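You operate a simulated robot arm through the tools that you are given. There is no shell and no other tool. Be economical: measure what you need, move in short steps, check, and stop when the job is done.

Carry out the task below with a simulated two-armed robot. There is one attempt and no reset: what you move stays moved.

Task
Put the pot marked "RH 30 %" from the shelf 2 of the grey shelf unit on the shelf 4 of the grey shelf unit and the pot labelled "RH 45 %" on top of the white eyewash bottle there. Open the chest drawer two, fetch the tube labelled "T 7" from the shelf 2 of the grey shelf unit and stand it in the inside of the chest drawer two and shut the two again. Do these in any order. Set down upright: pot, tube.

Only the result counts: the job must be done as asked and must still hold three seconds after the hand-in. Knocking over, shifting, dropping, spilling or breaking anything else fails it.

Robot
Two 7-joint arms with two-finger parallel grippers on one trunk, on a base that drives. Base frame: it is fixed to the floor where the robot stands at the start and does not move with it; the origin is under the middle of the robot, x ahead of it, y to its left, z up; the surface under the hand at the start is at about z = 950. Units: mm, degrees, N and s.
The left shoulder is at the start at [50, 165, 930], the right one opposite. With the tool pointing down near the work surface each hand reaches from about 100 to 620 mm from the robot's upright axis, wherever it stands, measured 20 degrees to its own side. Places, roughly: chest drawer two [-2500, -3400, 500]; inside of the chest drawer two [-2500, -3500, 500]; shelf 4 of the grey shelf unit [500, -100, 1300]. Payload 3.91 kg a hand.
Tool frame (each hand has its own): the origin (TCP) lies between the finger pads and is the grasp point; the fingertips stand 30 mm ahead of it; z points along the fingers, y is the line along which they close. The gripper opens to 110 mm. The fingers are 20 mm wide and 10 mm thick; the gripper's body (48 by 112 mm) begins 55 mm behind the TCP.
Orientation is told as [roll, pitch, yaw] about the base's x, y, z axes, in that order, counted from this pose: with the fingers straight down and closing along the base's y, the tool's x points along the base's -x, its y along +y and its z along -z.

Tools
- The arms move only by the tool step_arm. It takes "left_targets", "right_targets" or both (then of equal length, played together; a hand with none holds still); each is a list of rows, each an object of numbers (a shift or turn left out is 0, a gripper value left out holds the last): "tx", "ty", "tz": the shift along the base's x, y, z in mm; "ax", "ay", "az": the turn, a rotation vector about the base's x, y, z in degrees; "grip": the gripper command, from -1 (shut) to 1 (fully open), values between in proportion. In form: [{"tx": .., "ty": .., "tz": .., "ax": .., "ay": .., "az": .., "grip": ..}, ...]. A call has 1 to 12 rows; each row shifts and turns the commanded pose from where the row before left it. A row lasts 0.2 s, in which the tool goes at most 50 mm and 8.6 degrees; a call with a longer step from one row to the next is refused whole, and so is a gripper value outside its range. Where a pose cannot be reached the arm comes as near as it can. A force on the tool above 40 N (or 10 N above the force at the start of the call, whichever is more), or a blocked arm, ends the call early, and 0.2 s more pass. Each finger travels about 45 mm/s and halts on what it meets, pressing with about 21 N; the grip force reading is that of the motor and also rises with nothing between the fingers. The clock runs only during rows and for 0.2 s after the last one: add rows that do not move to give the fingers time. It gives the time, the measured TCP pose, the force on the tool (base axes), the opening and the grip force at its end, in the units of the frame above (readings bear some noise), with the torque about the TCP (base axes, N m) and any sound that the robot's microphone picked up.
- Cameras (640 x 400 px; columns grow to the right, rows downward): "scene" is now at [121.8, -16.2, 1120.3]; the picture's right is [-0.17, -0.99, 0.00], its down [-0.39, 0.07, -0.92] and it looks along [0.90, -0.15, -0.40] (base axes); focal length 214 px, centre (320, 200). "left" rides on the left gripper at [72, -17, -103] in its tool frame; the picture's right is [0.23, 0.97, 0.00], its down [-0.76, 0.18, -0.62] and it looks along [-0.61, 0.14, 0.78] (tool axes); focal length 222 px, centre (320, 200). "right" rides on the right gripper at [72, 17, -103] in its tool frame; the picture's right is [-0.23, 0.97, 0.00], its down [-0.76, -0.18, -0.62] and it looks along [-0.61, -0.14, 0.78] (tool axes); focal length 222 px, centre (320, 200). There is no depth. A picture from a camera that has moved, and an enlarged one, comes with that camera's place and axes in the base frame and with its lens.
- snapshot(camera): a new picture of that camera. The clock stands still meanwhile.
- raise_lower(by): slides the trunk up (or, below 0, down) by that many mm; the arms and the scene camera ride with it, the base frame stays. It gives what a move gives, with no picture.
- base_move(legs): drives the robot by 1 to 6 legs, each [ahead, left, turn to the left] in mm, mm and degrees, along the robot's own axes; the way and the turn of a leg run together, so that a leg with both is an arc; at most 1500 mm and 180 degrees a leg. The arms and the cameras ride along, it lands a little off, and it stops where it bumps. It gives what a move gives.
- aim_head(pan, tilt): turns the head with the scene camera to pan (to the left, within 80 degrees either way) and tilt (down, from -29 to 69), counted from straight ahead of the robot. It gives what a move gives.
- enlarge(camera, box): a new picture of the part [left, top, right, bottom] of that camera's present view, enlarged. The clock stands still meanwhile.
- close_job(): hands the job in; it is judged then, once.

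Work in short steps. Places have to be worked out from the pictures, the camera data and where the tool is seen: move nearer, look again, correct. Check each grasp and each placing, and mend what went wrong. You have 165 turns and 130 pictures in all, those below and enlarged ones among them. Open the grippers and draw the arms clear of the work before you hand the job in, unless the task says otherwise; then end with one line.

The tools are called after "Request:" as a command line: name --argument value ..., lists and objects as JSON in quotes. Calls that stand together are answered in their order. step_arm: Moves the arms, as the interface text tells. Its arguments: {"type":"object","properties":{"left_targets":{"type":"array"},"right_targets":{"type":"array"}},"required":[]} The other tools are called the same way: raise_lower (by) slides the trunk up or down; base_move (legs) drives the base; aim_head (pan, tilt) turns the head that bears the scene camera; snapshot (camera) takes a picture; enlarge (camera, box) takes an enlarged picture of a part of a camera's view; close_job () hands the job in.

At the start:

```text
time_s: 0.0
left_eef_pos: [340.7, 88.8, 999.8]
left_ee_rot: [0.0, 0.0, 0.0]
left_contact_force: [0.9, 0.2, -0.6]
left_ft_torque: [0.02, 0.01, 0.02]
left_width: 110.1
left_gripper_force: 0.1
right_eef_pos: [507.4, -281.2, 1000.8]
right_ee_rot: [0.0, -0.1, 0.1]
right_contact_force: [0.3, -0.2, -0.1]
right_ft_torque: [0.02, -0.01, -0.01]
right_width: 110.1
right_gripper_force: 0.0
trunk travel left (down, up): [-150.0, 353.0]
robot x, y, heading: [-2.6, 1.2, -0.0]
head pan, tilt: [-9.7, 23.5]
```

scene: 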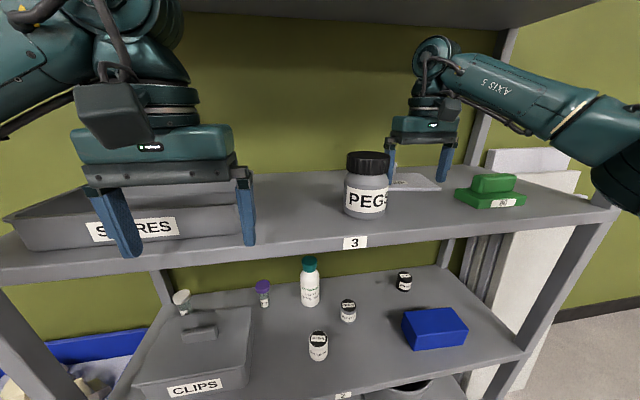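
right: 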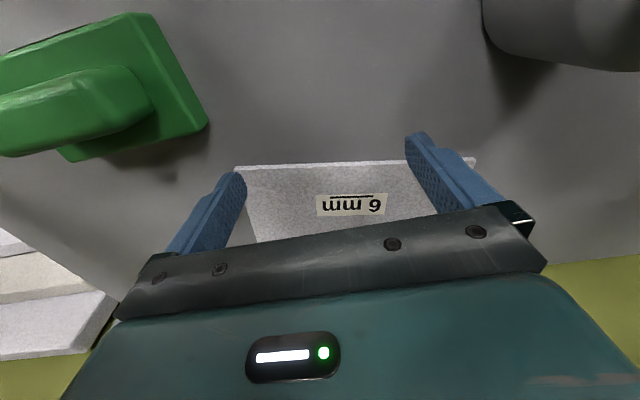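
left: 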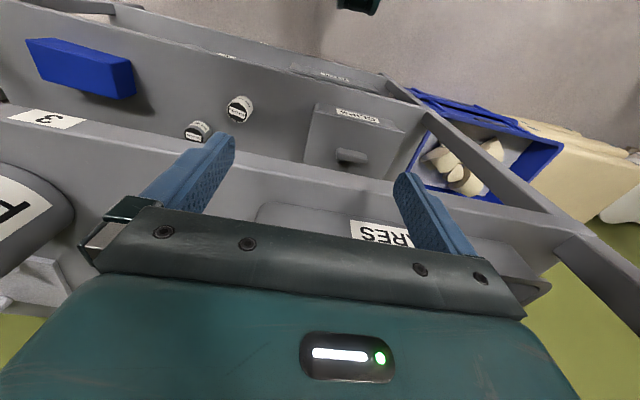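

I will look at the labels on shelf 2 close up and then look up toward shelf 4.

Request:
enlarge --camera "scene" --box '[240, 240, 480, 390]'

Request:
aim_head --pan -10 --tilt -25

Request:
snapshot --camera "scene"

```text
2.67 times, centred on (360, 315) of scene
camera zoom: at [121.8, -16.2, 1120.3], right [-0.17, -0.99, 0.0], down [-0.39, 0.07, -0.92], along [0.9, -0.15, -0.4], focal length 572 px, centre (213, -107)
```

zoom: 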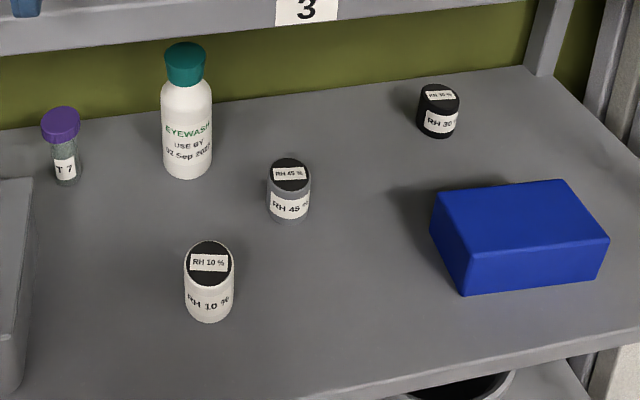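

```text
time_s: 1.2
left_eef_pos: [340.5, 89.1, 998.8]
left_ee_rot: [0.0, 0.0, 0.0]
left_contact_force: [0.0, 0.6, -1.4]
left_ft_torque: [0.01, 0.0, -0.01]
left_width: 109.9
left_gripper_force: 0.2
right_eef_pos: [507.4, -280.3, 1000.1]
right_ee_rot: [0.0, -0.1, 0.0]
right_contact_force: [-0.7, 0.1, -0.2]
right_ft_torque: [0.02, -0.01, -0.01]
right_width: 110.3
right_gripper_force: 0.0
trunk travel left (down, up): [-150.0, 353.0]
robot x, y, heading: [0.2, -2.0, -0.2]
head pan, tilt: [-10.0, -25.0]
```

```text
125 pictures are left
camera scene: at [100.6, -12.9, 1193.9], right [-0.17, -0.98, 0.0], down [0.42, -0.07, -0.91], along [0.89, -0.16, 0.42], focal length 214 px, centre (320, 200)
```

scene: 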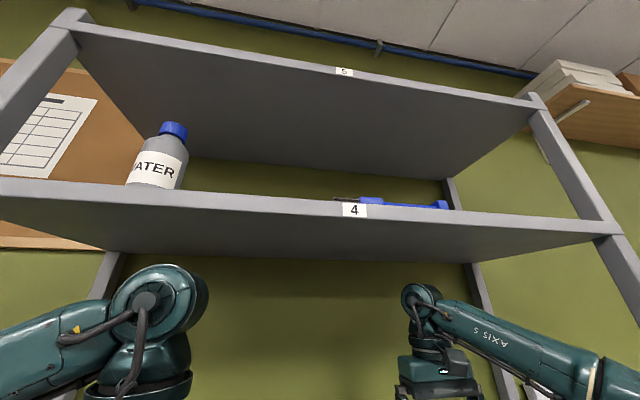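

The eyewash bottle stands on shelf 2 together with all pots and the tube. I will lift the right hand slightly, then back the robot out of the shelf and look again.

Request:
step_arm --right_targets '[{"tz": 25}]'

Request:
base_move --legs '[[-400, 0, 0]]'

Request:
aim_head --pan 0 --tilt 20

Request:
snapshot --camera "scene"

```text
time_s: 1.6
left_eef_pos: [340.8, 89.2, 998.9]
left_ee_rot: [0.0, 0.0, -0.1]
left_contact_force: [0.4, -0.1, 0.1]
left_ft_torque: [-0.03, 0.0, 0.0]
left_width: 109.9
left_gripper_force: 0.0
right_eef_pos: [507.2, -280.9, 1024.4]
right_ee_rot: [0.1, -0.1, 0.0]
right_contact_force: [0.7, -0.1, 0.0]
right_ft_torque: [0.04, -0.01, 0.02]
right_width: 109.9
right_gripper_force: 0.0
trunk travel left (down, up): [-150.0, 353.0]
robot x, y, heading: [4.2, -2.5, 0.1]
head pan, tilt: [-10.0, -25.0]
```

```text
time_s: 4.1
left_eef_pos: [-58.8, 90.0, 1000.0]
left_ee_rot: [0.0, 0.0, 0.1]
left_contact_force: [-0.4, 0.3, 0.0]
left_ft_torque: [0.03, 0.0, 0.0]
left_width: 110.3
left_gripper_force: 0.1
right_eef_pos: [107.3, -280.7, 1024.5]
right_ee_rot: [0.0, -0.1, -0.1]
right_contact_force: [0.9, -0.5, 0.3]
right_ft_torque: [0.06, 0.01, -0.03]
right_width: 109.9
right_gripper_force: 0.1
trunk travel left (down, up): [-150.0, 353.0]
robot x, y, heading: [-398.4, 2.0, 0.2]
head pan, tilt: [-10.0, -25.0]
```

```text
time_s: 5.2
left_eef_pos: [-59.2, 90.2, 1000.7]
left_ee_rot: [0.0, 0.0, 0.1]
left_contact_force: [-0.2, 0.3, 0.2]
left_ft_torque: [0.02, -0.02, -0.01]
left_width: 109.9
left_gripper_force: 0.1
right_eef_pos: [108.4, -280.8, 1023.9]
right_ee_rot: [0.0, 0.0, 0.0]
right_contact_force: [-0.5, 0.0, -0.5]
right_ft_torque: [0.0, 0.0, 0.0]
right_width: 109.8
right_gripper_force: 0.0
trunk travel left (down, up): [-150.0, 353.0]
robot x, y, heading: [-399.8, 0.7, 0.1]
head pan, tilt: [0.0, 20.0]
```

```text
124 pictures are left
camera scene: at [-275.9, -0.6, 1126.1], right [0.0, -1.0, 0.0], down [-0.34, 0.0, -0.94], along [0.94, 0.0, -0.34], focal length 214 px, centre (320, 200)
```

scene: 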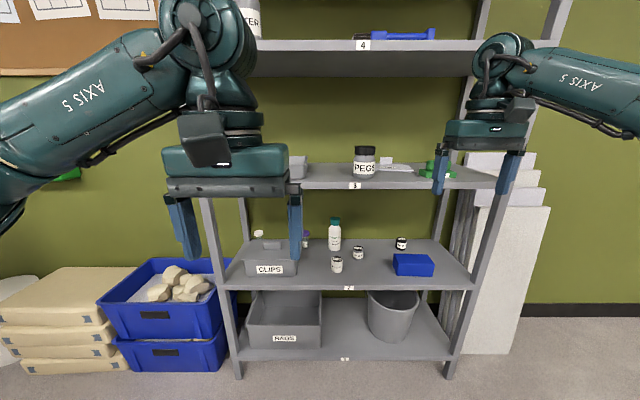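

From the two views I judge shelf 2's surface at z≈540, shelf 3 at 950, shelf 4 at ≈1327, front edge at x≈385. I'll lower the trunk and test whether the right hand can turn 180° about its axis so its camera will sit above when pointing forward.

Request:
raise_lower --by -150

Request:
step_arm --right_targets '[{"az": 8.5}, {"az": 8.5}, {"az": 8.5}, {"az": 8.5}, {"az": 8.5}, {"az": 8.5}, {"az": 8.5}, {"az": 8.5}, {"az": 8.5}, {"az": 8.5}, {"az": 8.5}]'

Request:
step_arm --right_targets '[{"az": 8.5}, {"az": 8.5}, {"az": 8.5}, {"az": 8.5}, {"az": 8.5}, {"az": 8.5}, {"az": 8.5}, {"az": 8.5}, {"az": 8.5}, {"az": 8.5}, {"az": 1.5}]'

```text
time_s: 6.9
left_eef_pos: [-59.6, 89.8, 850.3]
left_ee_rot: [-0.1, 0.0, 0.0]
left_contact_force: [0.8, -0.3, 0.0]
left_ft_torque: [0.03, -0.01, 0.03]
left_width: 109.9
left_gripper_force: 0.1
right_eef_pos: [107.8, -281.1, 874.9]
right_ee_rot: [0.0, 0.0, 0.0]
right_contact_force: [-0.1, -1.3, -0.4]
right_ft_torque: [-0.01, -0.01, -0.04]
right_width: 109.9
right_gripper_force: 0.1
trunk travel left (down, up): [0.0, 503.0]
robot x, y, heading: [-399.2, 3.2, -0.2]
head pan, tilt: [0.0, 20.0]
```

```text
time_s: 9.3
left_eef_pos: [-58.4, 90.4, 849.6]
left_ee_rot: [0.0, -0.1, 0.1]
left_contact_force: [-0.2, 0.3, -0.1]
left_ft_torque: [0.01, 0.0, 0.02]
left_width: 109.9
left_gripper_force: 0.0
right_eef_pos: [-113.2, -106.0, 786.4]
right_ee_rot: [0.0, -0.1, 93.5]
right_contact_force: [-0.6, 0.2, -0.3]
right_ft_torque: [0.04, -0.01, 0.0]
right_width: 110.2
right_gripper_force: 0.0
right hand out of reach, approached as far as the arm can: row 3, 4, 5, 6, 7, 8, 9, 10, 11
trunk travel left (down, up): [0.0, 503.0]
robot x, y, heading: [-399.9, -1.2, -0.1]
head pan, tilt: [0.0, 20.0]
```

```text
time_s: 10.3
left_eef_pos: [-59.2, 89.6, 849.8]
left_ee_rot: [0.0, 0.0, 0.2]
left_contact_force: [0.6, 0.3, 0.4]
left_ft_torque: [-0.05, -0.01, 0.01]
left_width: 109.9
left_gripper_force: 0.0
right_eef_pos: [-202.7, -75.7, 770.8]
right_ee_rot: [-0.6, 0.7, 122.8]
right_contact_force: [23.2, 5.4, -2.6]
right_ft_torque: [0.0, 0.28, 0.2]
right_width: 98.8
right_gripper_force: 0.0
right hand out of reach, approached as far as the arm can: row 1, 2, 3, 4
trunk travel left (down, up): [0.0, 503.0]
robot x, y, heading: [-399.9, 2.2, 0.1]
head pan, tilt: [0.0, 20.0]
stopped in row 4 (right hand): the force on the tool passed its limit at 59 N (the readings are from after the stop); the commanded pose is now the measured one
```

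That turn direction runs into joint limits and moved the hand in against the robot body. I'll turn back while moving it out ahead again.

Request:
step_arm --right_targets '[{"tx": 25, "ty": -20, "tz": 8, "az": -8.5}, {"tx": 25, "ty": -20, "tz": 8, "az": -8.5}, {"tx": 25, "ty": -20, "tz": 8, "az": -8.5}, {"tx": 25, "ty": -20, "tz": 8, "az": -8.5}, {"tx": 25, "ty": -20, "tz": 8, "az": -8.5}, {"tx": 25, "ty": -15, "tz": 5, "az": -8.5}, {"tx": 20, "ty": -15, "tz": 5, "az": -8.5}, {"tx": 20, "ty": -15, "tz": 5, "az": -8.5}, {"tx": 20, "ty": -15, "tz": 5, "az": -8.5}, {"tx": 20, "ty": -15, "tz": 5, "az": -8.5}, {"tx": 20, "ty": -15, "az": -8.5}, {"tx": 20, "ty": -15, "az": -8.5}]'

Request:
step_arm --right_targets '[{"az": -8.5}, {"az": -8.5}, {"az": -8.5}, {"az": -8.5}, {"az": -8.5}, {"az": -8.5}, {"az": -8.5}, {"az": -8.5}, {"az": -8.5}, {"az": -8.5}]'

```text
time_s: 12.9
left_eef_pos: [-57.6, 89.9, 851.0]
left_ee_rot: [0.1, -0.1, 0.1]
left_contact_force: [0.2, 0.2, -0.2]
left_ft_torque: [0.01, -0.02, 0.01]
left_width: 110.2
left_gripper_force: 0.0
right_eef_pos: [47.3, -269.7, 831.3]
right_ee_rot: [-0.5, 0.6, 21.2]
right_contact_force: [0.4, 0.0, 0.9]
right_ft_torque: [-0.01, -0.02, -0.02]
right_width: 110.0
right_gripper_force: 0.0
right hand out of reach, approached as far as the arm can: row 1, 2, 3, 4
trunk travel left (down, up): [0.0, 503.0]
robot x, y, heading: [-399.2, -3.8, 0.0]
head pan, tilt: [0.0, 20.0]
```

```text
time_s: 15.1
left_eef_pos: [-59.3, 89.9, 850.5]
left_ee_rot: [0.1, 0.0, 0.1]
left_contact_force: [-0.2, 0.2, -0.3]
left_ft_torque: [-0.03, 0.02, 0.0]
left_width: 109.9
left_gripper_force: 0.1
right_eef_pos: [46.5, -270.6, 831.6]
right_ee_rot: [-0.4, 0.5, -63.9]
right_contact_force: [0.4, -0.3, -0.1]
right_ft_torque: [0.02, 0.0, 0.02]
right_width: 110.0
right_gripper_force: 0.1
trunk travel left (down, up): [0.0, 503.0]
robot x, y, heading: [-395.7, 4.2, 0.0]
head pan, tilt: [0.0, 20.0]
```

The negative direction works so far; I'll continue in it carefully.

Request:
step_arm --right_targets '[{"az": -8.5}, {"az": -8.5}, {"az": -8.5}, {"az": -8.5}, {"az": -8.5}]'

Request:
step_arm --right_targets '[{"az": -8.5}, {"az": -8.5}, {"az": -8.5}, {"az": -8.5}]'

```text
time_s: 16.3
left_eef_pos: [-58.2, 90.1, 850.2]
left_ee_rot: [0.0, 0.0, 0.0]
left_contact_force: [0.1, 0.5, 0.2]
left_ft_torque: [0.02, -0.03, 0.0]
left_width: 110.0
left_gripper_force: 0.1
right_eef_pos: [46.5, -270.0, 831.1]
right_ee_rot: [-0.3, 0.6, -106.5]
right_contact_force: [-0.1, 0.3, -1.0]
right_ft_torque: [0.03, 0.04, 0.02]
right_width: 110.2
right_gripper_force: 0.1
trunk travel left (down, up): [0.0, 503.0]
robot x, y, heading: [-399.7, 1.2, 0.1]
head pan, tilt: [0.0, 20.0]
```

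```text
time_s: 17.3
left_eef_pos: [-59.2, 89.6, 849.8]
left_ee_rot: [0.1, 0.0, 0.1]
left_contact_force: [1.3, 0.3, -1.2]
left_ft_torque: [0.01, -0.01, 0.01]
left_width: 110.0
left_gripper_force: 0.1
right_eef_pos: [46.0, -271.2, 831.2]
right_ee_rot: [-0.4, 0.6, -140.5]
right_contact_force: [0.6, 0.6, 0.7]
right_ft_torque: [-0.02, 0.03, 0.03]
right_width: 109.8
right_gripper_force: 0.2
trunk travel left (down, up): [0.0, 503.0]
robot x, y, heading: [-398.4, -1.3, 0.1]
head pan, tilt: [0.0, 20.0]
```

Still reaching. Finish the turn to -180° and start pitching the fingers forward.

Request:
step_arm --right_targets '[{"az": -8.5}, {"az": -8.5}, {"az": -8.5}, {"az": -8.5}, {"az": -5.5}]'

Request:
step_arm --right_targets '[{"ay": -8.5, "tz": -10}, {"ay": -8.5, "tz": -10}, {"ay": -8.5, "tz": -10}, {"ay": -8.5, "tz": -10}, {"ay": -8.5, "tz": -10}, {"ay": -8.5, "tz": -10}, {"ay": -8.5, "tz": -10}]'

```text
time_s: 18.5
left_eef_pos: [-58.4, 90.9, 850.8]
left_ee_rot: [-0.1, 0.0, 0.1]
left_contact_force: [0.4, 1.1, -1.0]
left_ft_torque: [-0.05, 0.01, 0.01]
left_width: 110.1
left_gripper_force: 0.0
right_eef_pos: [46.4, -269.4, 830.4]
right_ee_rot: [-0.4, 0.5, -180.0]
right_contact_force: [0.5, 0.2, 0.0]
right_ft_torque: [0.01, 0.0, 0.02]
right_width: 110.2
right_gripper_force: 0.1
trunk travel left (down, up): [0.0, 503.0]
robot x, y, heading: [-398.9, -0.8, -0.2]
head pan, tilt: [0.0, 20.0]
```

```text
time_s: 20.1
left_eef_pos: [-59.5, 89.3, 850.1]
left_ee_rot: [-0.1, 0.0, 0.1]
left_contact_force: [-0.4, -0.5, 0.6]
left_ft_torque: [0.0, 0.03, 0.05]
left_width: 110.0
left_gripper_force: 0.0
right_eef_pos: [45.8, -269.6, 761.0]
right_ee_rot: [0.0, 60.3, -179.5]
right_contact_force: [0.0, -0.2, 0.4]
right_ft_torque: [0.02, 0.0, 0.05]
right_width: 109.7
right_gripper_force: 0.1
trunk travel left (down, up): [0.0, 503.0]
robot x, y, heading: [-401.4, 2.2, 0.0]
head pan, tilt: [0.0, 20.0]
```

The flipped, forward-pointing posture works (30° below horizontal). I'll tuck the left hand back, bring the right hand to y≈-170, z≈700, and then drive up toward the shelf and look with the right camera.

Request:
step_arm --right_targets '[{"ay": -5, "ty": 25, "tz": -15}, {"ay": -5, "ty": 25, "tz": -15}, {"ay": -2, "ty": 25, "tz": -15}, {"ty": 25, "tz": -15}]' --left_targets '[{"tx": -30, "ty": 30}, {"tx": -30, "ty": 30}, {"tx": -30, "ty": 30}, {"tx": -30, "ty": 30}]'

Request:
base_move --legs '[[280, 0, 0]]'

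Request:
snapshot --camera "right"

Request:
snapshot --camera "scene"

```text
time_s: 21.1
left_eef_pos: [-178.5, 209.8, 849.2]
left_ee_rot: [0.0, 0.0, 0.1]
left_contact_force: [0.7, -0.6, -1.3]
left_ft_torque: [0.02, 0.0, -0.04]
left_width: 110.0
left_gripper_force: 0.1
right_eef_pos: [57.5, -165.6, 709.2]
right_ee_rot: [-2.3, 72.6, 178.2]
right_contact_force: [0.8, -1.8, -2.0]
right_ft_torque: [0.02, -0.16, 0.13]
right_width: 109.8
right_gripper_force: 0.1
right hand out of reach, approached as far as the arm can: row 2, 3
trunk travel left (down, up): [0.0, 503.0]
robot x, y, heading: [-401.2, -1.0, 0.0]
head pan, tilt: [0.0, 20.0]
```

```text
time_s: 23.0
left_eef_pos: [103.4, 209.7, 849.8]
left_ee_rot: [-0.1, 0.0, 0.4]
left_contact_force: [-0.5, -0.6, 0.5]
left_ft_torque: [0.0, -0.01, 0.02]
left_width: 110.2
left_gripper_force: 0.1
right_eef_pos: [338.4, -164.3, 705.0]
right_ee_rot: [0.3, 72.1, -179.1]
right_contact_force: [-0.6, -0.4, -0.2]
right_ft_torque: [0.01, 0.01, -0.01]
right_width: 110.1
right_gripper_force: 0.0
trunk travel left (down, up): [0.0, 503.0]
robot x, y, heading: [-117.9, -0.6, 0.3]
head pan, tilt: [0.0, 20.0]
```

```text
123 pictures are left
camera right: at [262.7, -183.4, 804.9], right [-0.06, -0.97, -0.21], down [-0.83, 0.17, -0.53], along [0.56, 0.15, -0.82], focal length 222 px, centre (320, 200)
```

right: 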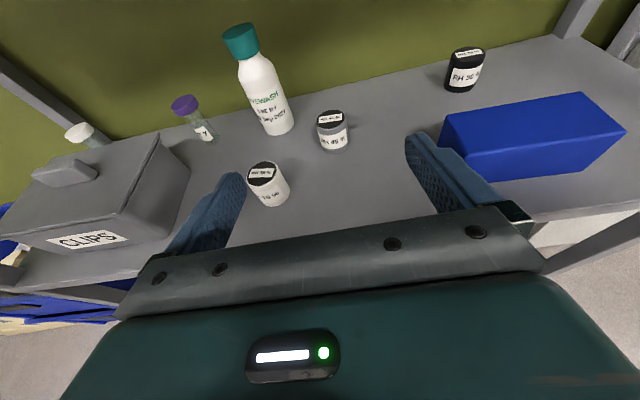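

```text
122 pictures are left
camera scene: at [5.2, 0.7, 976.0], right [0.0, -1.0, 0.0], down [-0.34, 0.0, -0.94], along [0.94, 0.0, -0.34], focal length 214 px, centre (320, 200)
```

scene: 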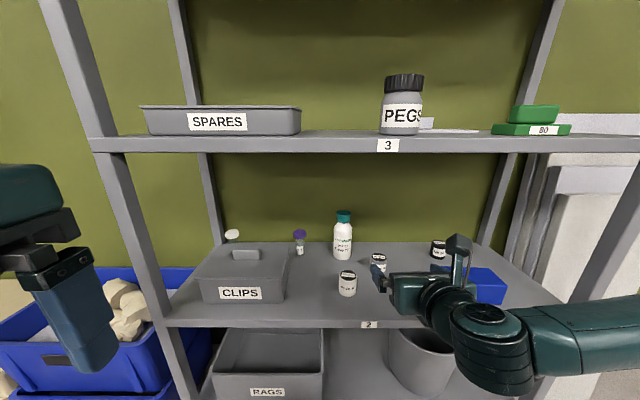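

Triangulating: RH45 at about (533,-172), top z≈610; shelf surface ≈558; eyewash at (627,-73) with top 705; RH30 ≈(618,-390); T7 ≈(624,66), top 636. I'll drive ahead 100 mm, then lower the hand in front of RH45.

Request:
base_move --legs '[[80, 0, 0]]'

Request:
step_arm --right_targets '[{"tz": -30, "grip": 0.45}, {"tz": -30}, {"tz": -25}, {"tz": -20}]'

Request:
snapshot --camera "right"

Request:
snapshot --camera "scene"

```text
time_s: 24.1
left_eef_pos: [182.7, 211.4, 849.8]
left_ee_rot: [0.1, 0.0, 0.4]
left_contact_force: [-0.1, 0.1, 0.2]
left_ft_torque: [-0.01, -0.01, -0.01]
left_width: 109.9
left_gripper_force: 0.0
right_eef_pos: [419.0, -164.1, 705.7]
right_ee_rot: [0.3, 72.1, -179.0]
right_contact_force: [0.0, 0.3, -0.3]
right_ft_torque: [-0.02, 0.02, -0.07]
right_width: 110.1
right_gripper_force: 0.1
trunk travel left (down, up): [0.0, 503.0]
robot x, y, heading: [-39.3, 1.2, 0.2]
head pan, tilt: [0.0, 20.0]
```

```text
time_s: 25.1
left_eef_pos: [183.1, 211.1, 850.4]
left_ee_rot: [0.0, -0.1, 0.4]
left_contact_force: [0.0, 0.4, -0.4]
left_ft_torque: [0.01, 0.0, 0.0]
left_width: 110.0
left_gripper_force: 0.1
right_eef_pos: [416.7, -126.3, 623.6]
right_ee_rot: [0.3, 72.0, -179.1]
right_contact_force: [0.3, -0.7, -0.1]
right_ft_torque: [-0.01, 0.03, -0.02]
right_width: 79.9
right_gripper_force: 0.1
right hand out of reach, approached as far as the arm can: row 2, 3, 4
trunk travel left (down, up): [0.0, 503.0]
robot x, y, heading: [-38.2, 0.1, 0.4]
head pan, tilt: [0.0, 20.0]
```

```text
121 pictures are left
camera right: at [340.7, -143.8, 723.7], right [-0.06, -0.97, -0.21], down [-0.83, 0.17, -0.53], along [0.56, 0.14, -0.82], focal length 222 px, centre (320, 200)
```

right: 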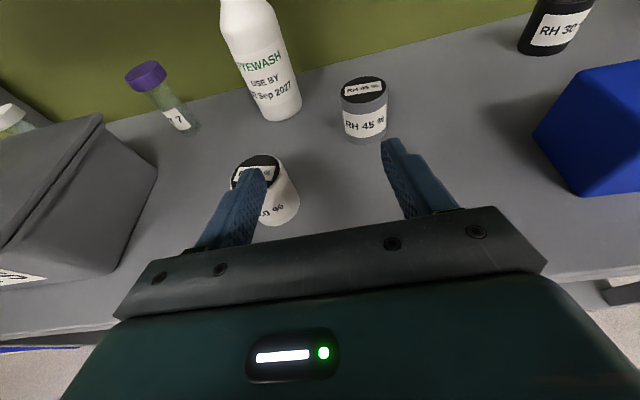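

```text
120 pictures are left
camera scene: at [85.3, 1.1, 976.0], right [0.01, -1.0, 0.0], down [-0.34, 0.0, -0.94], along [0.94, 0.01, -0.34], focal length 214 px, centre (320, 200)
```

scene: 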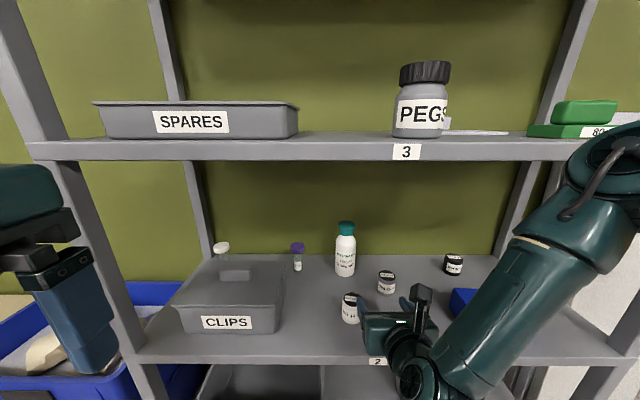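

The reach is limited in this folded posture, and the left finger hangs just over RH10. I'll raise the hand and move it right, then back up the base and shift it left for a better arm shape.

Request:
step_arm --right_targets '[{"tz": 30}, {"tz": 30}, {"ty": -20, "tz": 10}, {"ty": -20}]'

Request:
base_move --legs '[[-100, 0, 0], [0, 130, 0]]'

Request:
step_arm --right_targets '[{"ty": -40}, {"ty": -40}, {"ty": -40}, {"tx": 20, "tz": -30}, {"tz": -30}, {"tz": -30}]'

```text
time_s: 26.1
left_eef_pos: [183.3, 210.6, 851.0]
left_ee_rot: [-0.1, 0.0, 0.4]
left_contact_force: [0.2, 0.7, 0.1]
left_ft_torque: [-0.01, 0.0, 0.03]
left_width: 110.1
left_gripper_force: 0.0
right_eef_pos: [417.2, -165.3, 693.6]
right_ee_rot: [0.3, 72.0, -178.9]
right_contact_force: [-0.3, 1.1, 0.8]
right_ft_torque: [0.02, -0.03, 0.01]
right_width: 79.7
right_gripper_force: 0.2
trunk travel left (down, up): [0.0, 503.0]
robot x, y, heading: [-36.6, 2.5, 0.2]
head pan, tilt: [0.0, 20.0]
```

```text
time_s: 28.6
left_eef_pos: [82.8, 339.1, 850.5]
left_ee_rot: [-0.1, 0.0, 0.4]
left_contact_force: [0.3, -0.5, -0.4]
left_ft_torque: [-0.06, 0.01, 0.03]
left_width: 109.8
left_gripper_force: 0.1
right_eef_pos: [316.8, -37.3, 694.1]
right_ee_rot: [0.3, 72.1, -178.9]
right_contact_force: [-0.4, 0.6, 0.2]
right_ft_torque: [-0.02, 0.02, -0.04]
right_width: 79.6
right_gripper_force: 0.2
trunk travel left (down, up): [0.0, 503.0]
robot x, y, heading: [-140.0, 131.1, 0.2]
head pan, tilt: [0.0, 20.0]
```

```text
time_s: 30.0
left_eef_pos: [81.6, 339.4, 849.2]
left_ee_rot: [0.1, 0.0, 0.4]
left_contact_force: [0.3, -0.4, -0.9]
left_ft_torque: [0.01, 0.03, 0.02]
left_width: 109.9
left_gripper_force: 0.1
right_eef_pos: [323.4, -146.3, 712.0]
right_ee_rot: [0.5, 72.2, -178.8]
right_contact_force: [-0.3, 0.6, -0.5]
right_ft_torque: [0.02, 0.0, 0.04]
right_width: 79.7
right_gripper_force: 0.0
right hand out of reach, approached as far as the arm can: row 1, 2, 4, 5, 6
trunk travel left (down, up): [0.0, 503.0]
robot x, y, heading: [-137.9, 131.9, 0.4]
head pan, tilt: [0.0, 20.0]
```

Still blocked downwards at this radius; I'll try extending the hand forward first (space there is free at z≈710) and then down.

Request:
step_arm --right_targets '[{"tx": 40}, {"tx": 40}, {"tx": 30, "ty": -10}]'

Request:
step_arm --right_targets '[{"tz": -30}, {"tz": -30}, {"tz": -20}]'

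Request:
snapshot --camera "scene"

```text
time_s: 30.8
left_eef_pos: [81.7, 340.7, 849.7]
left_ee_rot: [0.0, 0.0, 0.4]
left_contact_force: [0.8, -0.7, 0.4]
left_ft_torque: [-0.05, 0.0, -0.02]
left_width: 110.1
left_gripper_force: 0.0
right_eef_pos: [434.3, -153.5, 711.8]
right_ee_rot: [0.3, 72.0, -178.9]
right_contact_force: [0.0, -1.0, 0.2]
right_ft_torque: [0.02, 0.03, 0.04]
right_width: 79.9
right_gripper_force: 0.0
trunk travel left (down, up): [0.0, 503.0]
robot x, y, heading: [-140.2, 128.6, 0.5]
head pan, tilt: [0.0, 20.0]
```

```text
time_s: 31.6
left_eef_pos: [81.0, 340.2, 848.9]
left_ee_rot: [0.0, 0.0, 0.5]
left_contact_force: [-0.3, 0.2, 0.8]
left_ft_torque: [-0.03, 0.04, 0.0]
left_width: 110.1
left_gripper_force: 0.0
right_eef_pos: [433.4, -154.4, 680.4]
right_ee_rot: [0.2, 72.1, -179.0]
right_contact_force: [0.0, 0.1, 0.5]
right_ft_torque: [0.01, 0.02, 0.01]
right_width: 79.7
right_gripper_force: 0.1
right hand out of reach, approached as far as the arm can: row 2, 3
trunk travel left (down, up): [0.0, 503.0]
robot x, y, heading: [-141.3, 131.2, 0.4]
head pan, tilt: [0.0, 20.0]
```

```text
119 pictures are left
camera scene: at [-15.2, 129.8, 976.0], right [0.01, -1.0, 0.0], down [-0.34, 0.0, -0.94], along [0.94, 0.01, -0.34], focal length 214 px, centre (320, 200)
```

scene: 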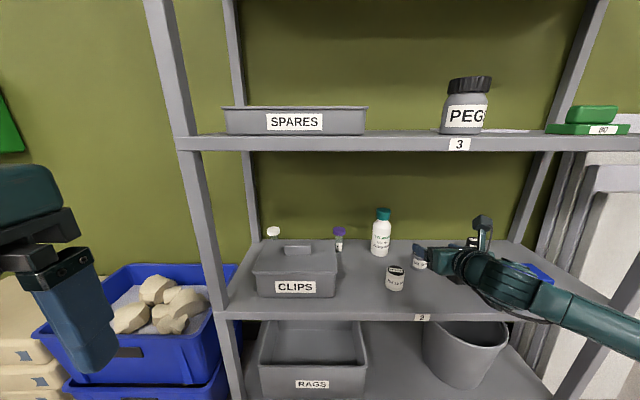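

Reach seems limited by the wrist; I'll tilt the fingers further down (to about 45°) and try descending again over free shelf.

Request:
step_arm --right_targets '[{"ay": 8.5}, {"ay": 8.5}, {"ay": 8.5}, {"tz": -20}, {"tz": -20}, {"tz": -20}]'

Request:
snapshot --camera "right"

```text
time_s: 33.0
left_eef_pos: [82.2, 340.2, 849.5]
left_ee_rot: [0.1, 0.0, 0.4]
left_contact_force: [0.3, 0.4, 0.0]
left_ft_torque: [0.02, 0.0, -0.01]
left_width: 109.8
left_gripper_force: 0.0
right_eef_pos: [434.1, -153.5, 620.5]
right_ee_rot: [-0.2, 46.6, -179.6]
right_contact_force: [0.8, 0.9, -0.4]
right_ft_torque: [-0.02, 0.03, 0.02]
right_width: 79.9
right_gripper_force: 0.0
trunk travel left (down, up): [0.0, 503.0]
robot x, y, heading: [-140.1, 128.5, 0.1]
head pan, tilt: [0.0, 20.0]
```

```text
118 pictures are left
camera right: at [409.2, -172.0, 743.2], right [-0.14, -0.98, -0.17], down [-0.98, 0.17, -0.12], along [0.15, 0.15, -0.98], focal length 222 px, centre (320, 200)
```

right: 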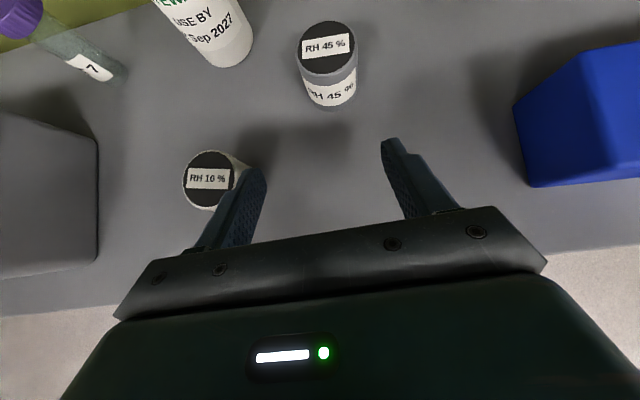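

This works well. RH45's lid is at (534,-174). I align y, move forward straddling it and descend to z≈598.

Request:
step_arm --right_targets '[{"ty": -20}, {"tx": 35}, {"tx": 35}, {"tx": 27}, {"tz": -12}, {"tz": -10}]'

Request:
snapshot --camera "right"

```text
time_s: 34.4
left_eef_pos: [81.3, 340.8, 849.6]
left_ee_rot: [0.1, 0.0, 0.4]
left_contact_force: [-0.6, 0.8, 0.1]
left_ft_torque: [0.01, 0.0, 0.0]
left_width: 110.2
left_gripper_force: 0.1
right_eef_pos: [532.3, -172.9, 599.6]
right_ee_rot: [-0.3, 46.6, -179.4]
right_contact_force: [0.0, 0.2, 0.1]
right_ft_torque: [-0.01, -0.03, -0.01]
right_width: 79.5
right_gripper_force: 0.0
trunk travel left (down, up): [0.0, 503.0]
robot x, y, heading: [-137.4, 128.0, 0.4]
head pan, tilt: [0.0, 20.0]
```

```text
117 pictures are left
camera right: at [506.3, -192.8, 722.2], right [-0.14, -0.98, -0.17], down [-0.98, 0.17, -0.12], along [0.15, 0.15, -0.98], focal length 222 px, centre (320, 200)
```

right: 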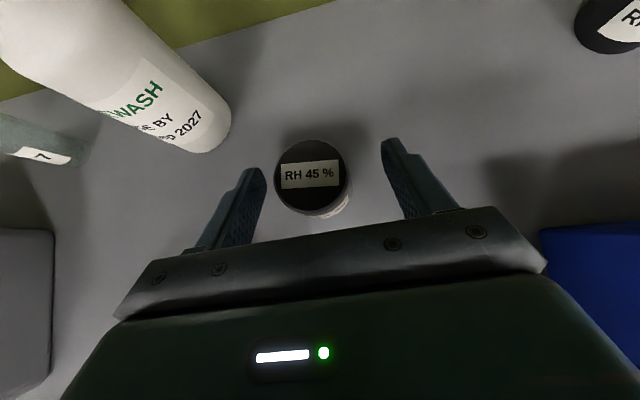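

The pot is centred between the fingers. A small adjustment, then close.

Request:
step_arm --right_targets '[{"tx": 4, "tz": -4}, {"grip": -1}, {}, {}, {}]'

Request:
step_arm --right_targets '[{"tz": 8}, {"tz": 12}]'

Request:
snapshot --camera "right"

```text
time_s: 35.6
left_eef_pos: [81.2, 340.1, 848.8]
left_ee_rot: [0.1, 0.0, 0.4]
left_contact_force: [-0.8, 0.3, -0.1]
left_ft_torque: [-0.03, 0.01, 0.0]
left_width: 110.0
left_gripper_force: 0.1
right_eef_pos: [534.9, -172.4, 595.9]
right_ee_rot: [-0.4, 46.6, -179.6]
right_contact_force: [0.5, 0.5, -0.6]
right_ft_torque: [-0.03, -0.01, 0.05]
right_width: 45.2
right_gripper_force: 20.9
trunk travel left (down, up): [0.0, 503.0]
robot x, y, heading: [-138.8, 128.2, 0.2]
head pan, tilt: [0.0, 20.0]
```

```text
time_s: 36.2
left_eef_pos: [81.4, 341.0, 850.4]
left_ee_rot: [0.0, 0.0, 0.4]
left_contact_force: [1.2, 0.5, -0.2]
left_ft_torque: [-0.01, 0.0, 0.01]
left_width: 110.3
left_gripper_force: 0.1
right_eef_pos: [534.3, -174.4, 615.3]
right_ee_rot: [-0.4, 46.7, -179.5]
right_contact_force: [-0.4, 0.5, -1.2]
right_ft_torque: [0.02, 0.02, 0.01]
right_width: 45.3
right_gripper_force: 21.0
trunk travel left (down, up): [0.0, 503.0]
robot x, y, heading: [-138.5, 130.6, 0.3]
head pan, tilt: [0.0, 20.0]
```

```text
116 pictures are left
camera right: at [509.5, -192.1, 738.7], right [-0.14, -0.98, -0.17], down [-0.98, 0.17, -0.12], along [0.15, 0.15, -0.98], focal length 222 px, centre (320, 200)
```

right: 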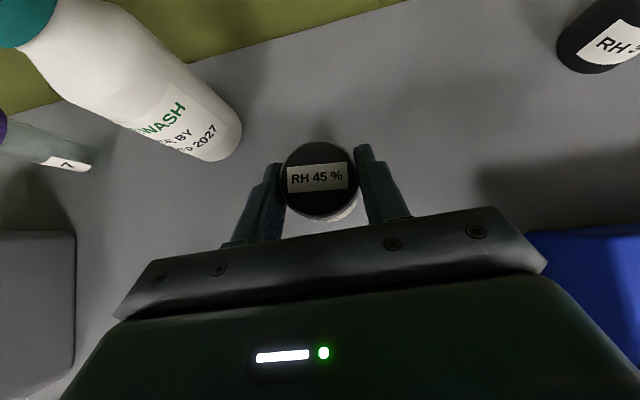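

Held firmly (45 mm wide). But at this 43° tilt the wrist would hit shelf 3 when reaching over the bottle, so I need a flatter grip. I'll set the pot back down and try a flatter angle with the arm more extended.

Request:
step_arm --right_targets '[{"tz": -12}, {"tz": -6}, {"grip": 0.4}, {}, {}, {"tz": 20}, {"tz": 25}]'

Request:
step_arm --right_targets '[{"tx": -30, "tz": 10}, {"tx": -40}, {"tx": -30, "ay": -6}, {"ay": -6}, {"ay": -6}, {"ay": -4}]'

```text
time_s: 37.8
left_eef_pos: [81.1, 339.2, 849.1]
left_ee_rot: [0.1, -0.1, 0.4]
left_contact_force: [-0.7, 0.2, 0.1]
left_ft_torque: [0.01, 0.01, 0.0]
left_width: 110.2
left_gripper_force: 0.1
right_eef_pos: [536.7, -174.2, 643.3]
right_ee_rot: [-0.2, 46.6, -179.6]
right_contact_force: [-0.2, 0.0, -0.5]
right_ft_torque: [-0.01, 0.01, 0.0]
right_width: 77.1
right_gripper_force: 0.0
trunk travel left (down, up): [0.0, 503.0]
robot x, y, heading: [-138.4, 129.0, 0.2]
head pan, tilt: [0.0, 20.0]
```

```text
time_s: 39.2
left_eef_pos: [82.7, 339.4, 849.5]
left_ee_rot: [0.1, 0.0, 0.4]
left_contact_force: [0.1, -0.4, -1.0]
left_ft_torque: [0.03, -0.01, -0.05]
left_width: 109.8
left_gripper_force: 0.0
right_eef_pos: [434.6, -176.3, 654.9]
right_ee_rot: [-0.1, 68.7, -179.2]
right_contact_force: [-0.3, -0.3, 0.5]
right_ft_torque: [-0.03, -0.01, 0.01]
right_width: 77.0
right_gripper_force: 0.0
trunk travel left (down, up): [0.0, 503.0]
robot x, y, heading: [-139.0, 129.2, 0.7]
head pan, tilt: [0.0, 20.0]
```

Reachable here at 69° pitch, z=655. I'll test lowering from x≈465, in front of the pot.

Request:
step_arm --right_targets '[{"tx": 25, "tz": -15}, {"tz": -15}, {"tz": -15}, {"tz": -10}]'

```text
time_s: 40.2
left_eef_pos: [81.9, 340.7, 849.9]
left_ee_rot: [0.1, 0.0, 0.4]
left_contact_force: [-0.7, -0.2, 0.0]
left_ft_torque: [-0.02, -0.02, -0.02]
left_width: 110.1
left_gripper_force: 0.1
right_eef_pos: [460.0, -174.9, 597.1]
right_ee_rot: [0.1, 68.6, -179.0]
right_contact_force: [-0.4, 0.1, 0.8]
right_ft_torque: [0.0, 0.04, -0.02]
right_width: 76.9
right_gripper_force: 0.1
trunk travel left (down, up): [0.0, 503.0]
robot x, y, heading: [-136.5, 129.9, 0.3]
head pan, tilt: [0.0, 20.0]
```

Reached. Now forward around the pot at z≈590, check, and grip.

Request:
step_arm --right_targets '[{"tx": 25, "tz": -3}, {"tx": 25, "tz": -3}, {"tx": 24}, {}]'

Request:
snapshot --camera "right"

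```text
time_s: 41.2
left_eef_pos: [81.3, 339.3, 849.0]
left_ee_rot: [0.0, 0.0, 0.3]
left_contact_force: [-0.7, 0.8, -0.8]
left_ft_torque: [0.0, 0.03, 0.0]
left_width: 110.0
left_gripper_force: 0.0
right_eef_pos: [534.8, -171.6, 591.0]
right_ee_rot: [0.2, 68.6, -179.0]
right_contact_force: [0.1, 0.3, -0.2]
right_ft_torque: [-0.01, 0.0, -0.01]
right_width: 77.3
right_gripper_force: 0.0
trunk travel left (down, up): [0.0, 503.0]
robot x, y, heading: [-138.2, 133.2, 0.3]
head pan, tilt: [0.0, 20.0]
```

```text
115 pictures are left
camera right: at [465.6, -190.9, 695.8], right [-0.07, -0.98, -0.21], down [-0.86, 0.16, -0.48], along [0.5, 0.15, -0.85], focal length 222 px, centre (320, 200)
```

right: 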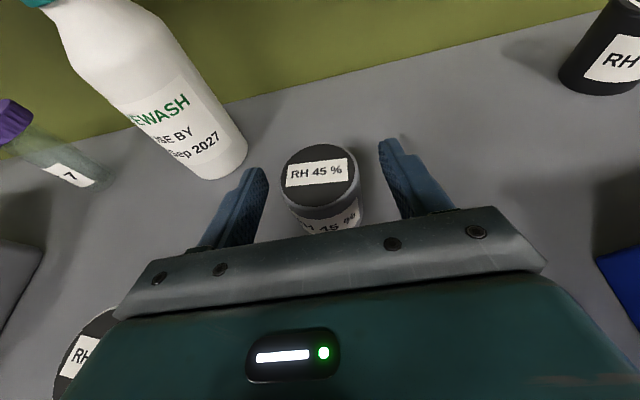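

Centred; close and lift.

Request:
step_arm --right_targets '[{"ty": -2, "grip": -1}, {}, {}, {}, {}]'

Request:
step_arm --right_targets '[{"tz": 20}, {"tz": 30}, {"tz": 40}, {"tz": 40}, {"tz": 40}]'

Request:
snapshot --camera "right"

Request:
snapshot --camera "scene"

```text
time_s: 42.4
left_eef_pos: [82.2, 341.3, 849.0]
left_ee_rot: [0.1, 0.1, 0.4]
left_contact_force: [0.6, -0.5, -0.6]
left_ft_torque: [-0.01, 0.02, 0.0]
left_width: 110.1
left_gripper_force: 0.1
right_eef_pos: [533.6, -175.1, 591.8]
right_ee_rot: [0.1, 68.6, -179.1]
right_contact_force: [-0.6, 0.3, 0.7]
right_ft_torque: [0.03, 0.01, 0.03]
right_width: 45.2
right_gripper_force: 20.9
trunk travel left (down, up): [0.0, 503.0]
robot x, y, heading: [-135.4, 129.1, 0.1]
head pan, tilt: [0.0, 20.0]
```

```text
time_s: 43.6
left_eef_pos: [81.7, 341.0, 850.5]
left_ee_rot: [0.0, 0.0, 0.5]
left_contact_force: [1.0, 0.1, 0.3]
left_ft_torque: [0.0, 0.02, -0.03]
left_width: 110.1
left_gripper_force: 0.0
right_eef_pos: [535.3, -173.3, 762.8]
right_ee_rot: [0.1, 68.5, -179.0]
right_contact_force: [0.0, -0.3, -0.8]
right_ft_torque: [-0.01, -0.03, 0.0]
right_width: 45.4
right_gripper_force: 20.9
trunk travel left (down, up): [0.0, 503.0]
robot x, y, heading: [-137.3, 131.7, 0.1]
head pan, tilt: [0.0, 20.0]
```

```text
114 pictures are left
camera right: at [464.5, -192.9, 866.2], right [-0.07, -0.98, -0.21], down [-0.86, 0.17, -0.48], along [0.5, 0.15, -0.85], focal length 222 px, centre (320, 200)
```

right: 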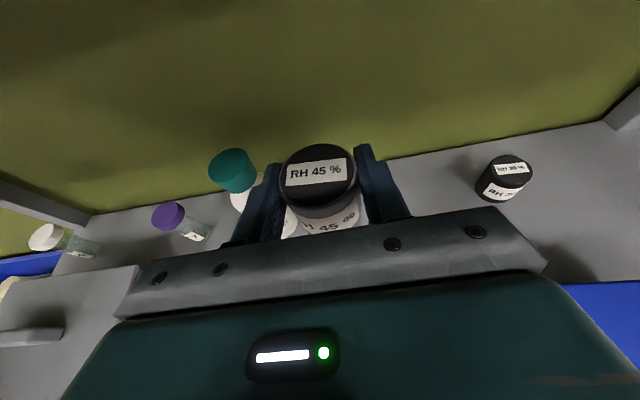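

```text
113 pictures are left
camera scene: at [-15.1, 129.7, 975.9], right [0.01, -1.0, 0.0], down [-0.34, 0.0, -0.94], along [0.94, 0.01, -0.34], focal length 214 px, centre (320, 200)
```

scene: 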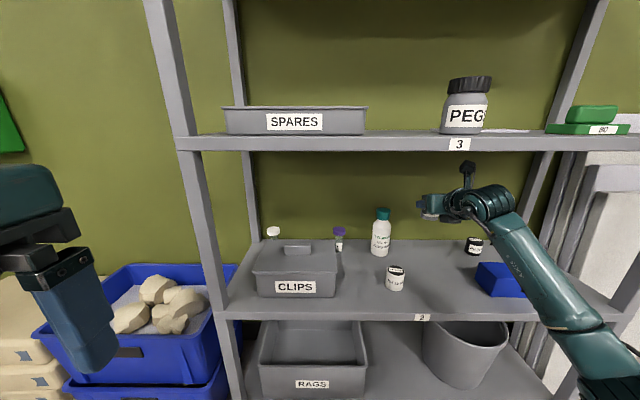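

Pot upright in the grip, plenty of room. The bottle cap top is at about (629,-71,704). I move the pot over it at z≈775.

Request:
step_arm --right_targets '[{"tz": 14}, {"tx": 24, "ty": 25}, {"tx": 24, "ty": 25}, {"tx": 24, "ty": 25}, {"tx": 24, "ty": 26}, {}]'

Request:
snapshot --camera "right"

Request:
enlarge --camera "scene" --box '[330, 150, 490, 250]'

```text
time_s: 45.0
left_eef_pos: [82.4, 339.4, 849.9]
left_ee_rot: [0.0, 0.0, 0.3]
left_contact_force: [-0.4, -0.7, 1.0]
left_ft_torque: [0.0, -0.01, 0.0]
left_width: 110.1
left_gripper_force: 0.0
right_eef_pos: [631.4, -73.0, 776.8]
right_ee_rot: [0.2, 68.6, -179.1]
right_contact_force: [0.0, 0.3, -0.9]
right_ft_torque: [-0.02, 0.02, 0.01]
right_width: 45.7
right_gripper_force: 21.1
trunk travel left (down, up): [0.0, 503.0]
robot x, y, heading: [-139.6, 127.9, 0.6]
head pan, tilt: [0.0, 20.0]
```

```text
112 pictures are left
camera right: at [561.1, -92.0, 880.0], right [-0.07, -0.98, -0.21], down [-0.86, 0.17, -0.48], along [0.5, 0.15, -0.85], focal length 222 px, centre (320, 200)
```

right: 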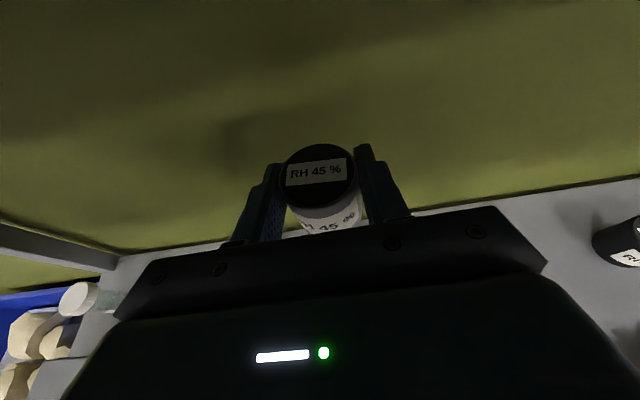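

```text
4.00 times, centred on (410, 200) of scene
camera zoom: at [-15.1, 129.8, 976.0], right [0.01, -1.0, 0.0], down [-0.34, 0.0, -0.94], along [0.94, 0.01, -0.34], focal length 858 px, centre (-40, 200)
```

zoom: 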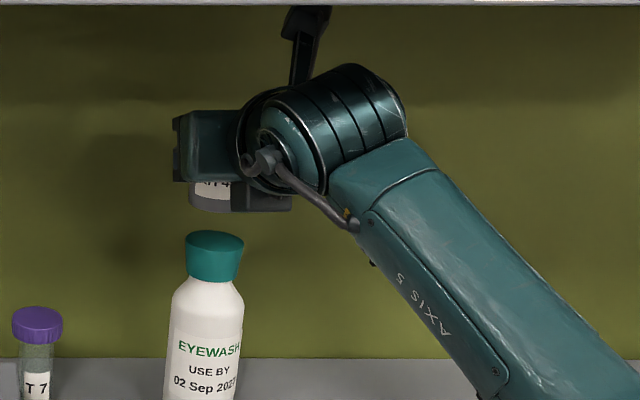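

The pot looks aligned laterally with the cap. I'll zoom tightly to check the depth alignment.

Request:
enlarge --camera "scene" --box '[364, 190, 404, 215]'

```text
16.00 times, centred on (384, 202) of scene
camera zoom: at [-15.1, 129.8, 976.0], right [0.01, -1.0, 0.0], down [-0.34, 0.0, -0.94], along [0.94, 0.01, -0.34], focal length 3432 px, centre (-704, 160)
```

zoom: 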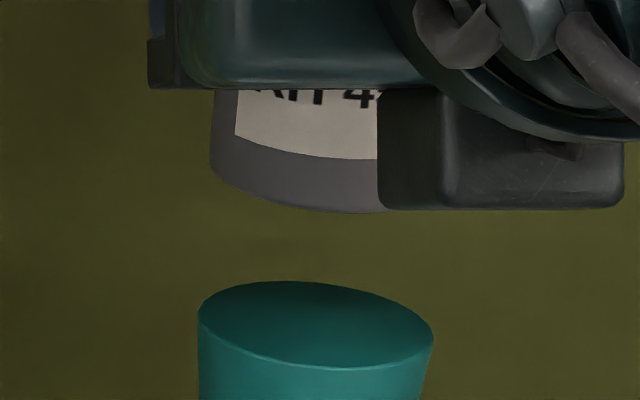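

Cap top (Ø47) and pot base line up within a couple of mm. I'll descend, the last millimetres slowly.

Request:
step_arm --right_targets '[{"ty": 1.5, "tz": -12}, {"tz": -10}, {"tz": -5}, {}]'

Request:
enlarge --camera "scene" --box '[364, 190, 404, 215]'

```text
time_s: 46.0
left_eef_pos: [81.8, 339.5, 848.9]
left_ee_rot: [0.1, 0.0, 0.4]
left_contact_force: [0.9, 0.4, -0.5]
left_ft_torque: [0.0, 0.0, 0.02]
left_width: 109.9
left_gripper_force: 0.1
right_eef_pos: [629.1, -73.2, 749.4]
right_ee_rot: [0.2, 68.9, -179.1]
right_contact_force: [0.7, 0.8, 3.6]
right_ft_torque: [0.02, -0.01, 0.0]
right_width: 45.5
right_gripper_force: 21.1
trunk travel left (down, up): [0.0, 503.0]
robot x, y, heading: [-139.8, 125.3, 0.5]
head pan, tilt: [0.0, 20.0]
```

```text
16.00 times, centred on (384, 202) of scene
camera zoom: at [-15.4, 129.9, 976.1], right [0.01, -1.0, 0.0], down [-0.34, 0.0, -0.94], along [0.94, 0.01, -0.34], focal length 3432 px, centre (-704, 160)
```

zoom: 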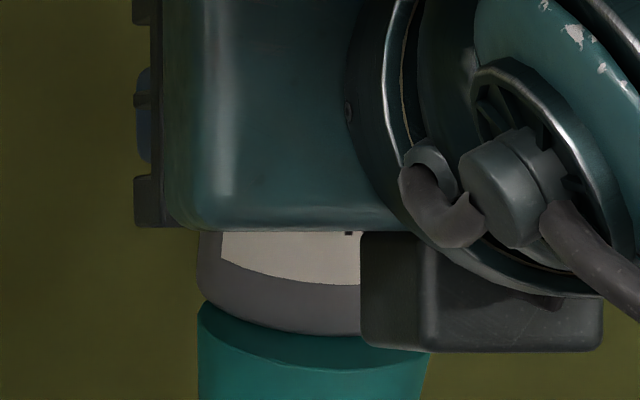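

A 3.6 N upward force hints at contact already, and the pot base appears ~14 mm too far back. I lift a bit, shift back, and look.

Request:
step_arm --right_targets '[{"tz": 6}, {"tx": -12}, {}]'

Request:
enlarge --camera "scene" --box '[364, 190, 404, 215]'

```text
time_s: 46.8
left_eef_pos: [82.2, 339.4, 850.3]
left_ee_rot: [-0.1, 0.0, 0.5]
left_contact_force: [0.3, 0.5, 0.3]
left_ft_torque: [0.0, 0.04, 0.0]
left_width: 109.8
left_gripper_force: 0.0
right_eef_pos: [617.1, -73.2, 753.5]
right_ee_rot: [0.0, 68.5, -179.1]
right_contact_force: [-0.2, -0.1, 0.1]
right_ft_torque: [-0.02, 0.0, 0.01]
right_width: 45.4
right_gripper_force: 20.6
trunk travel left (down, up): [0.0, 503.0]
robot x, y, heading: [-140.0, 129.6, 0.6]
head pan, tilt: [0.0, 20.0]
```

```text
16.00 times, centred on (384, 202) of scene
camera zoom: at [-15.1, 129.8, 976.0], right [0.01, -1.0, 0.0], down [-0.34, 0.0, -0.94], along [0.94, 0.01, -0.34], focal length 3432 px, centre (-704, 160)
```

zoom: 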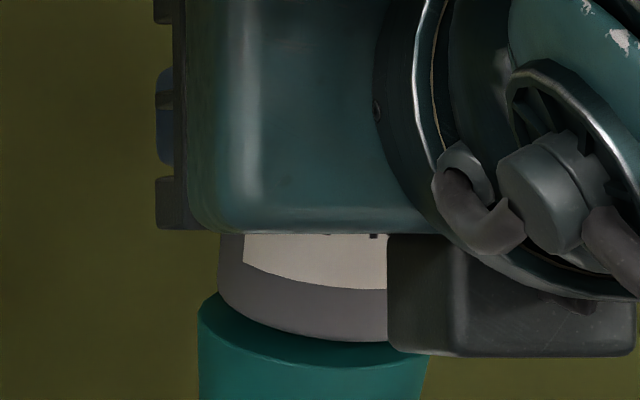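

No force now, so contact height was right. The pot needs about 3.5 mm more to the left and 4 mm nearer; then lower to contact.

Request:
step_arm --right_targets '[{"tx": -4, "ty": 3.5}, {"tz": -3}, {"tz": -2}, {}]'

Request:
enlarge --camera "scene" --box '[364, 190, 404, 215]'

```text
time_s: 47.8
left_eef_pos: [81.8, 340.1, 849.3]
left_ee_rot: [0.0, 0.0, 0.4]
left_contact_force: [0.6, 0.3, -0.1]
left_ft_torque: [-0.02, -0.01, -0.04]
left_width: 110.0
left_gripper_force: 0.0
right_eef_pos: [613.1, -69.5, 750.3]
right_ee_rot: [0.1, 68.7, -179.1]
right_contact_force: [-0.5, 0.9, 1.1]
right_ft_torque: [-0.01, 0.01, 0.03]
right_width: 45.4
right_gripper_force: 21.0
trunk travel left (down, up): [0.0, 503.0]
robot x, y, heading: [-135.1, 133.4, 0.5]
head pan, tilt: [0.0, 20.0]
```

```text
16.00 times, centred on (384, 202) of scene
camera zoom: at [-15.3, 129.8, 976.1], right [0.01, -1.0, 0.0], down [-0.34, 0.0, -0.94], along [0.94, 0.01, -0.34], focal length 3432 px, centre (-704, 160)
```

zoom: 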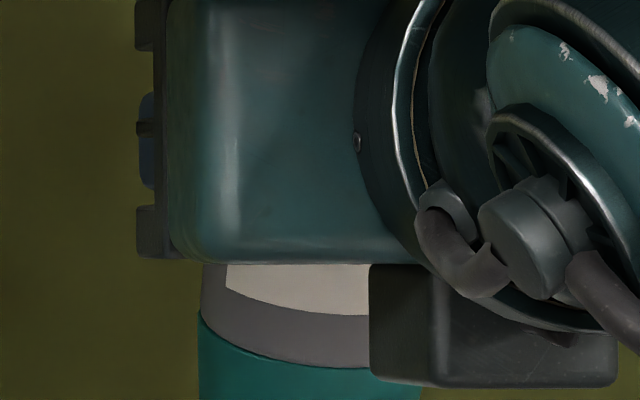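

Pot base and cap rims coincide. Release gently and check.

Request:
step_arm --right_targets '[{"tz": -1}, {"grip": -0.1}, {}, {"grip": 0.1}, {}, {"grip": 0.3}, {}]'

Request:
snapshot --camera "right"

Request:
enlarge --camera "scene" --box '[364, 190, 404, 215]'

```text
time_s: 49.4
left_eef_pos: [82.1, 340.4, 849.4]
left_ee_rot: [0.0, 0.0, 0.4]
left_contact_force: [-0.1, 0.3, 0.0]
left_ft_torque: [0.0, 0.01, 0.02]
left_width: 110.1
left_gripper_force: 0.2
right_eef_pos: [614.4, -68.7, 749.0]
right_ee_rot: [0.0, 68.6, -179.2]
right_contact_force: [0.1, -0.5, -0.8]
right_ft_torque: [0.01, 0.02, 0.04]
right_width: 71.4
right_gripper_force: 0.0
trunk travel left (down, up): [0.0, 503.0]
robot x, y, heading: [-137.7, 128.0, 0.3]
head pan, tilt: [0.0, 20.0]
```

```text
106 pictures are left
camera right: at [544.2, -87.9, 853.2], right [-0.07, -0.98, -0.21], down [-0.86, 0.17, -0.48], along [0.5, 0.15, -0.85], focal length 222 px, centre (320, 200)
```

right: 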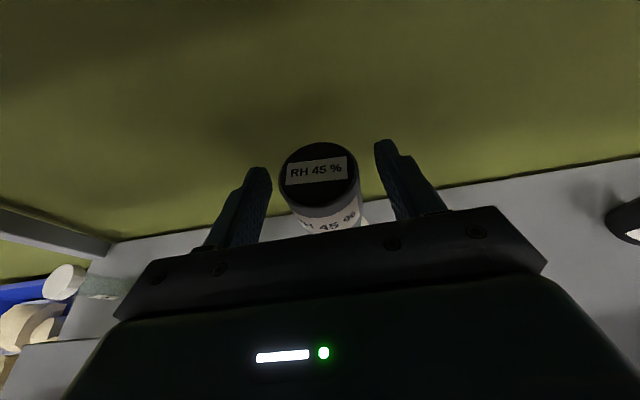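

```text
16.00 times, centred on (384, 202) of scene
camera zoom: at [-15.2, 129.8, 976.0], right [0.01, -1.0, 0.0], down [-0.34, 0.0, -0.94], along [0.94, 0.01, -0.34], focal length 3432 px, centre (-704, 160)
```

zoom: 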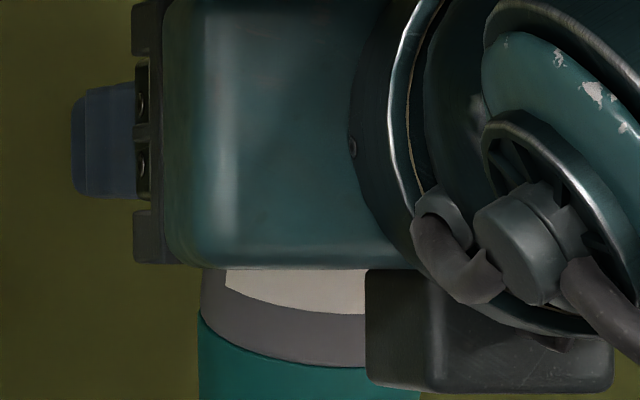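

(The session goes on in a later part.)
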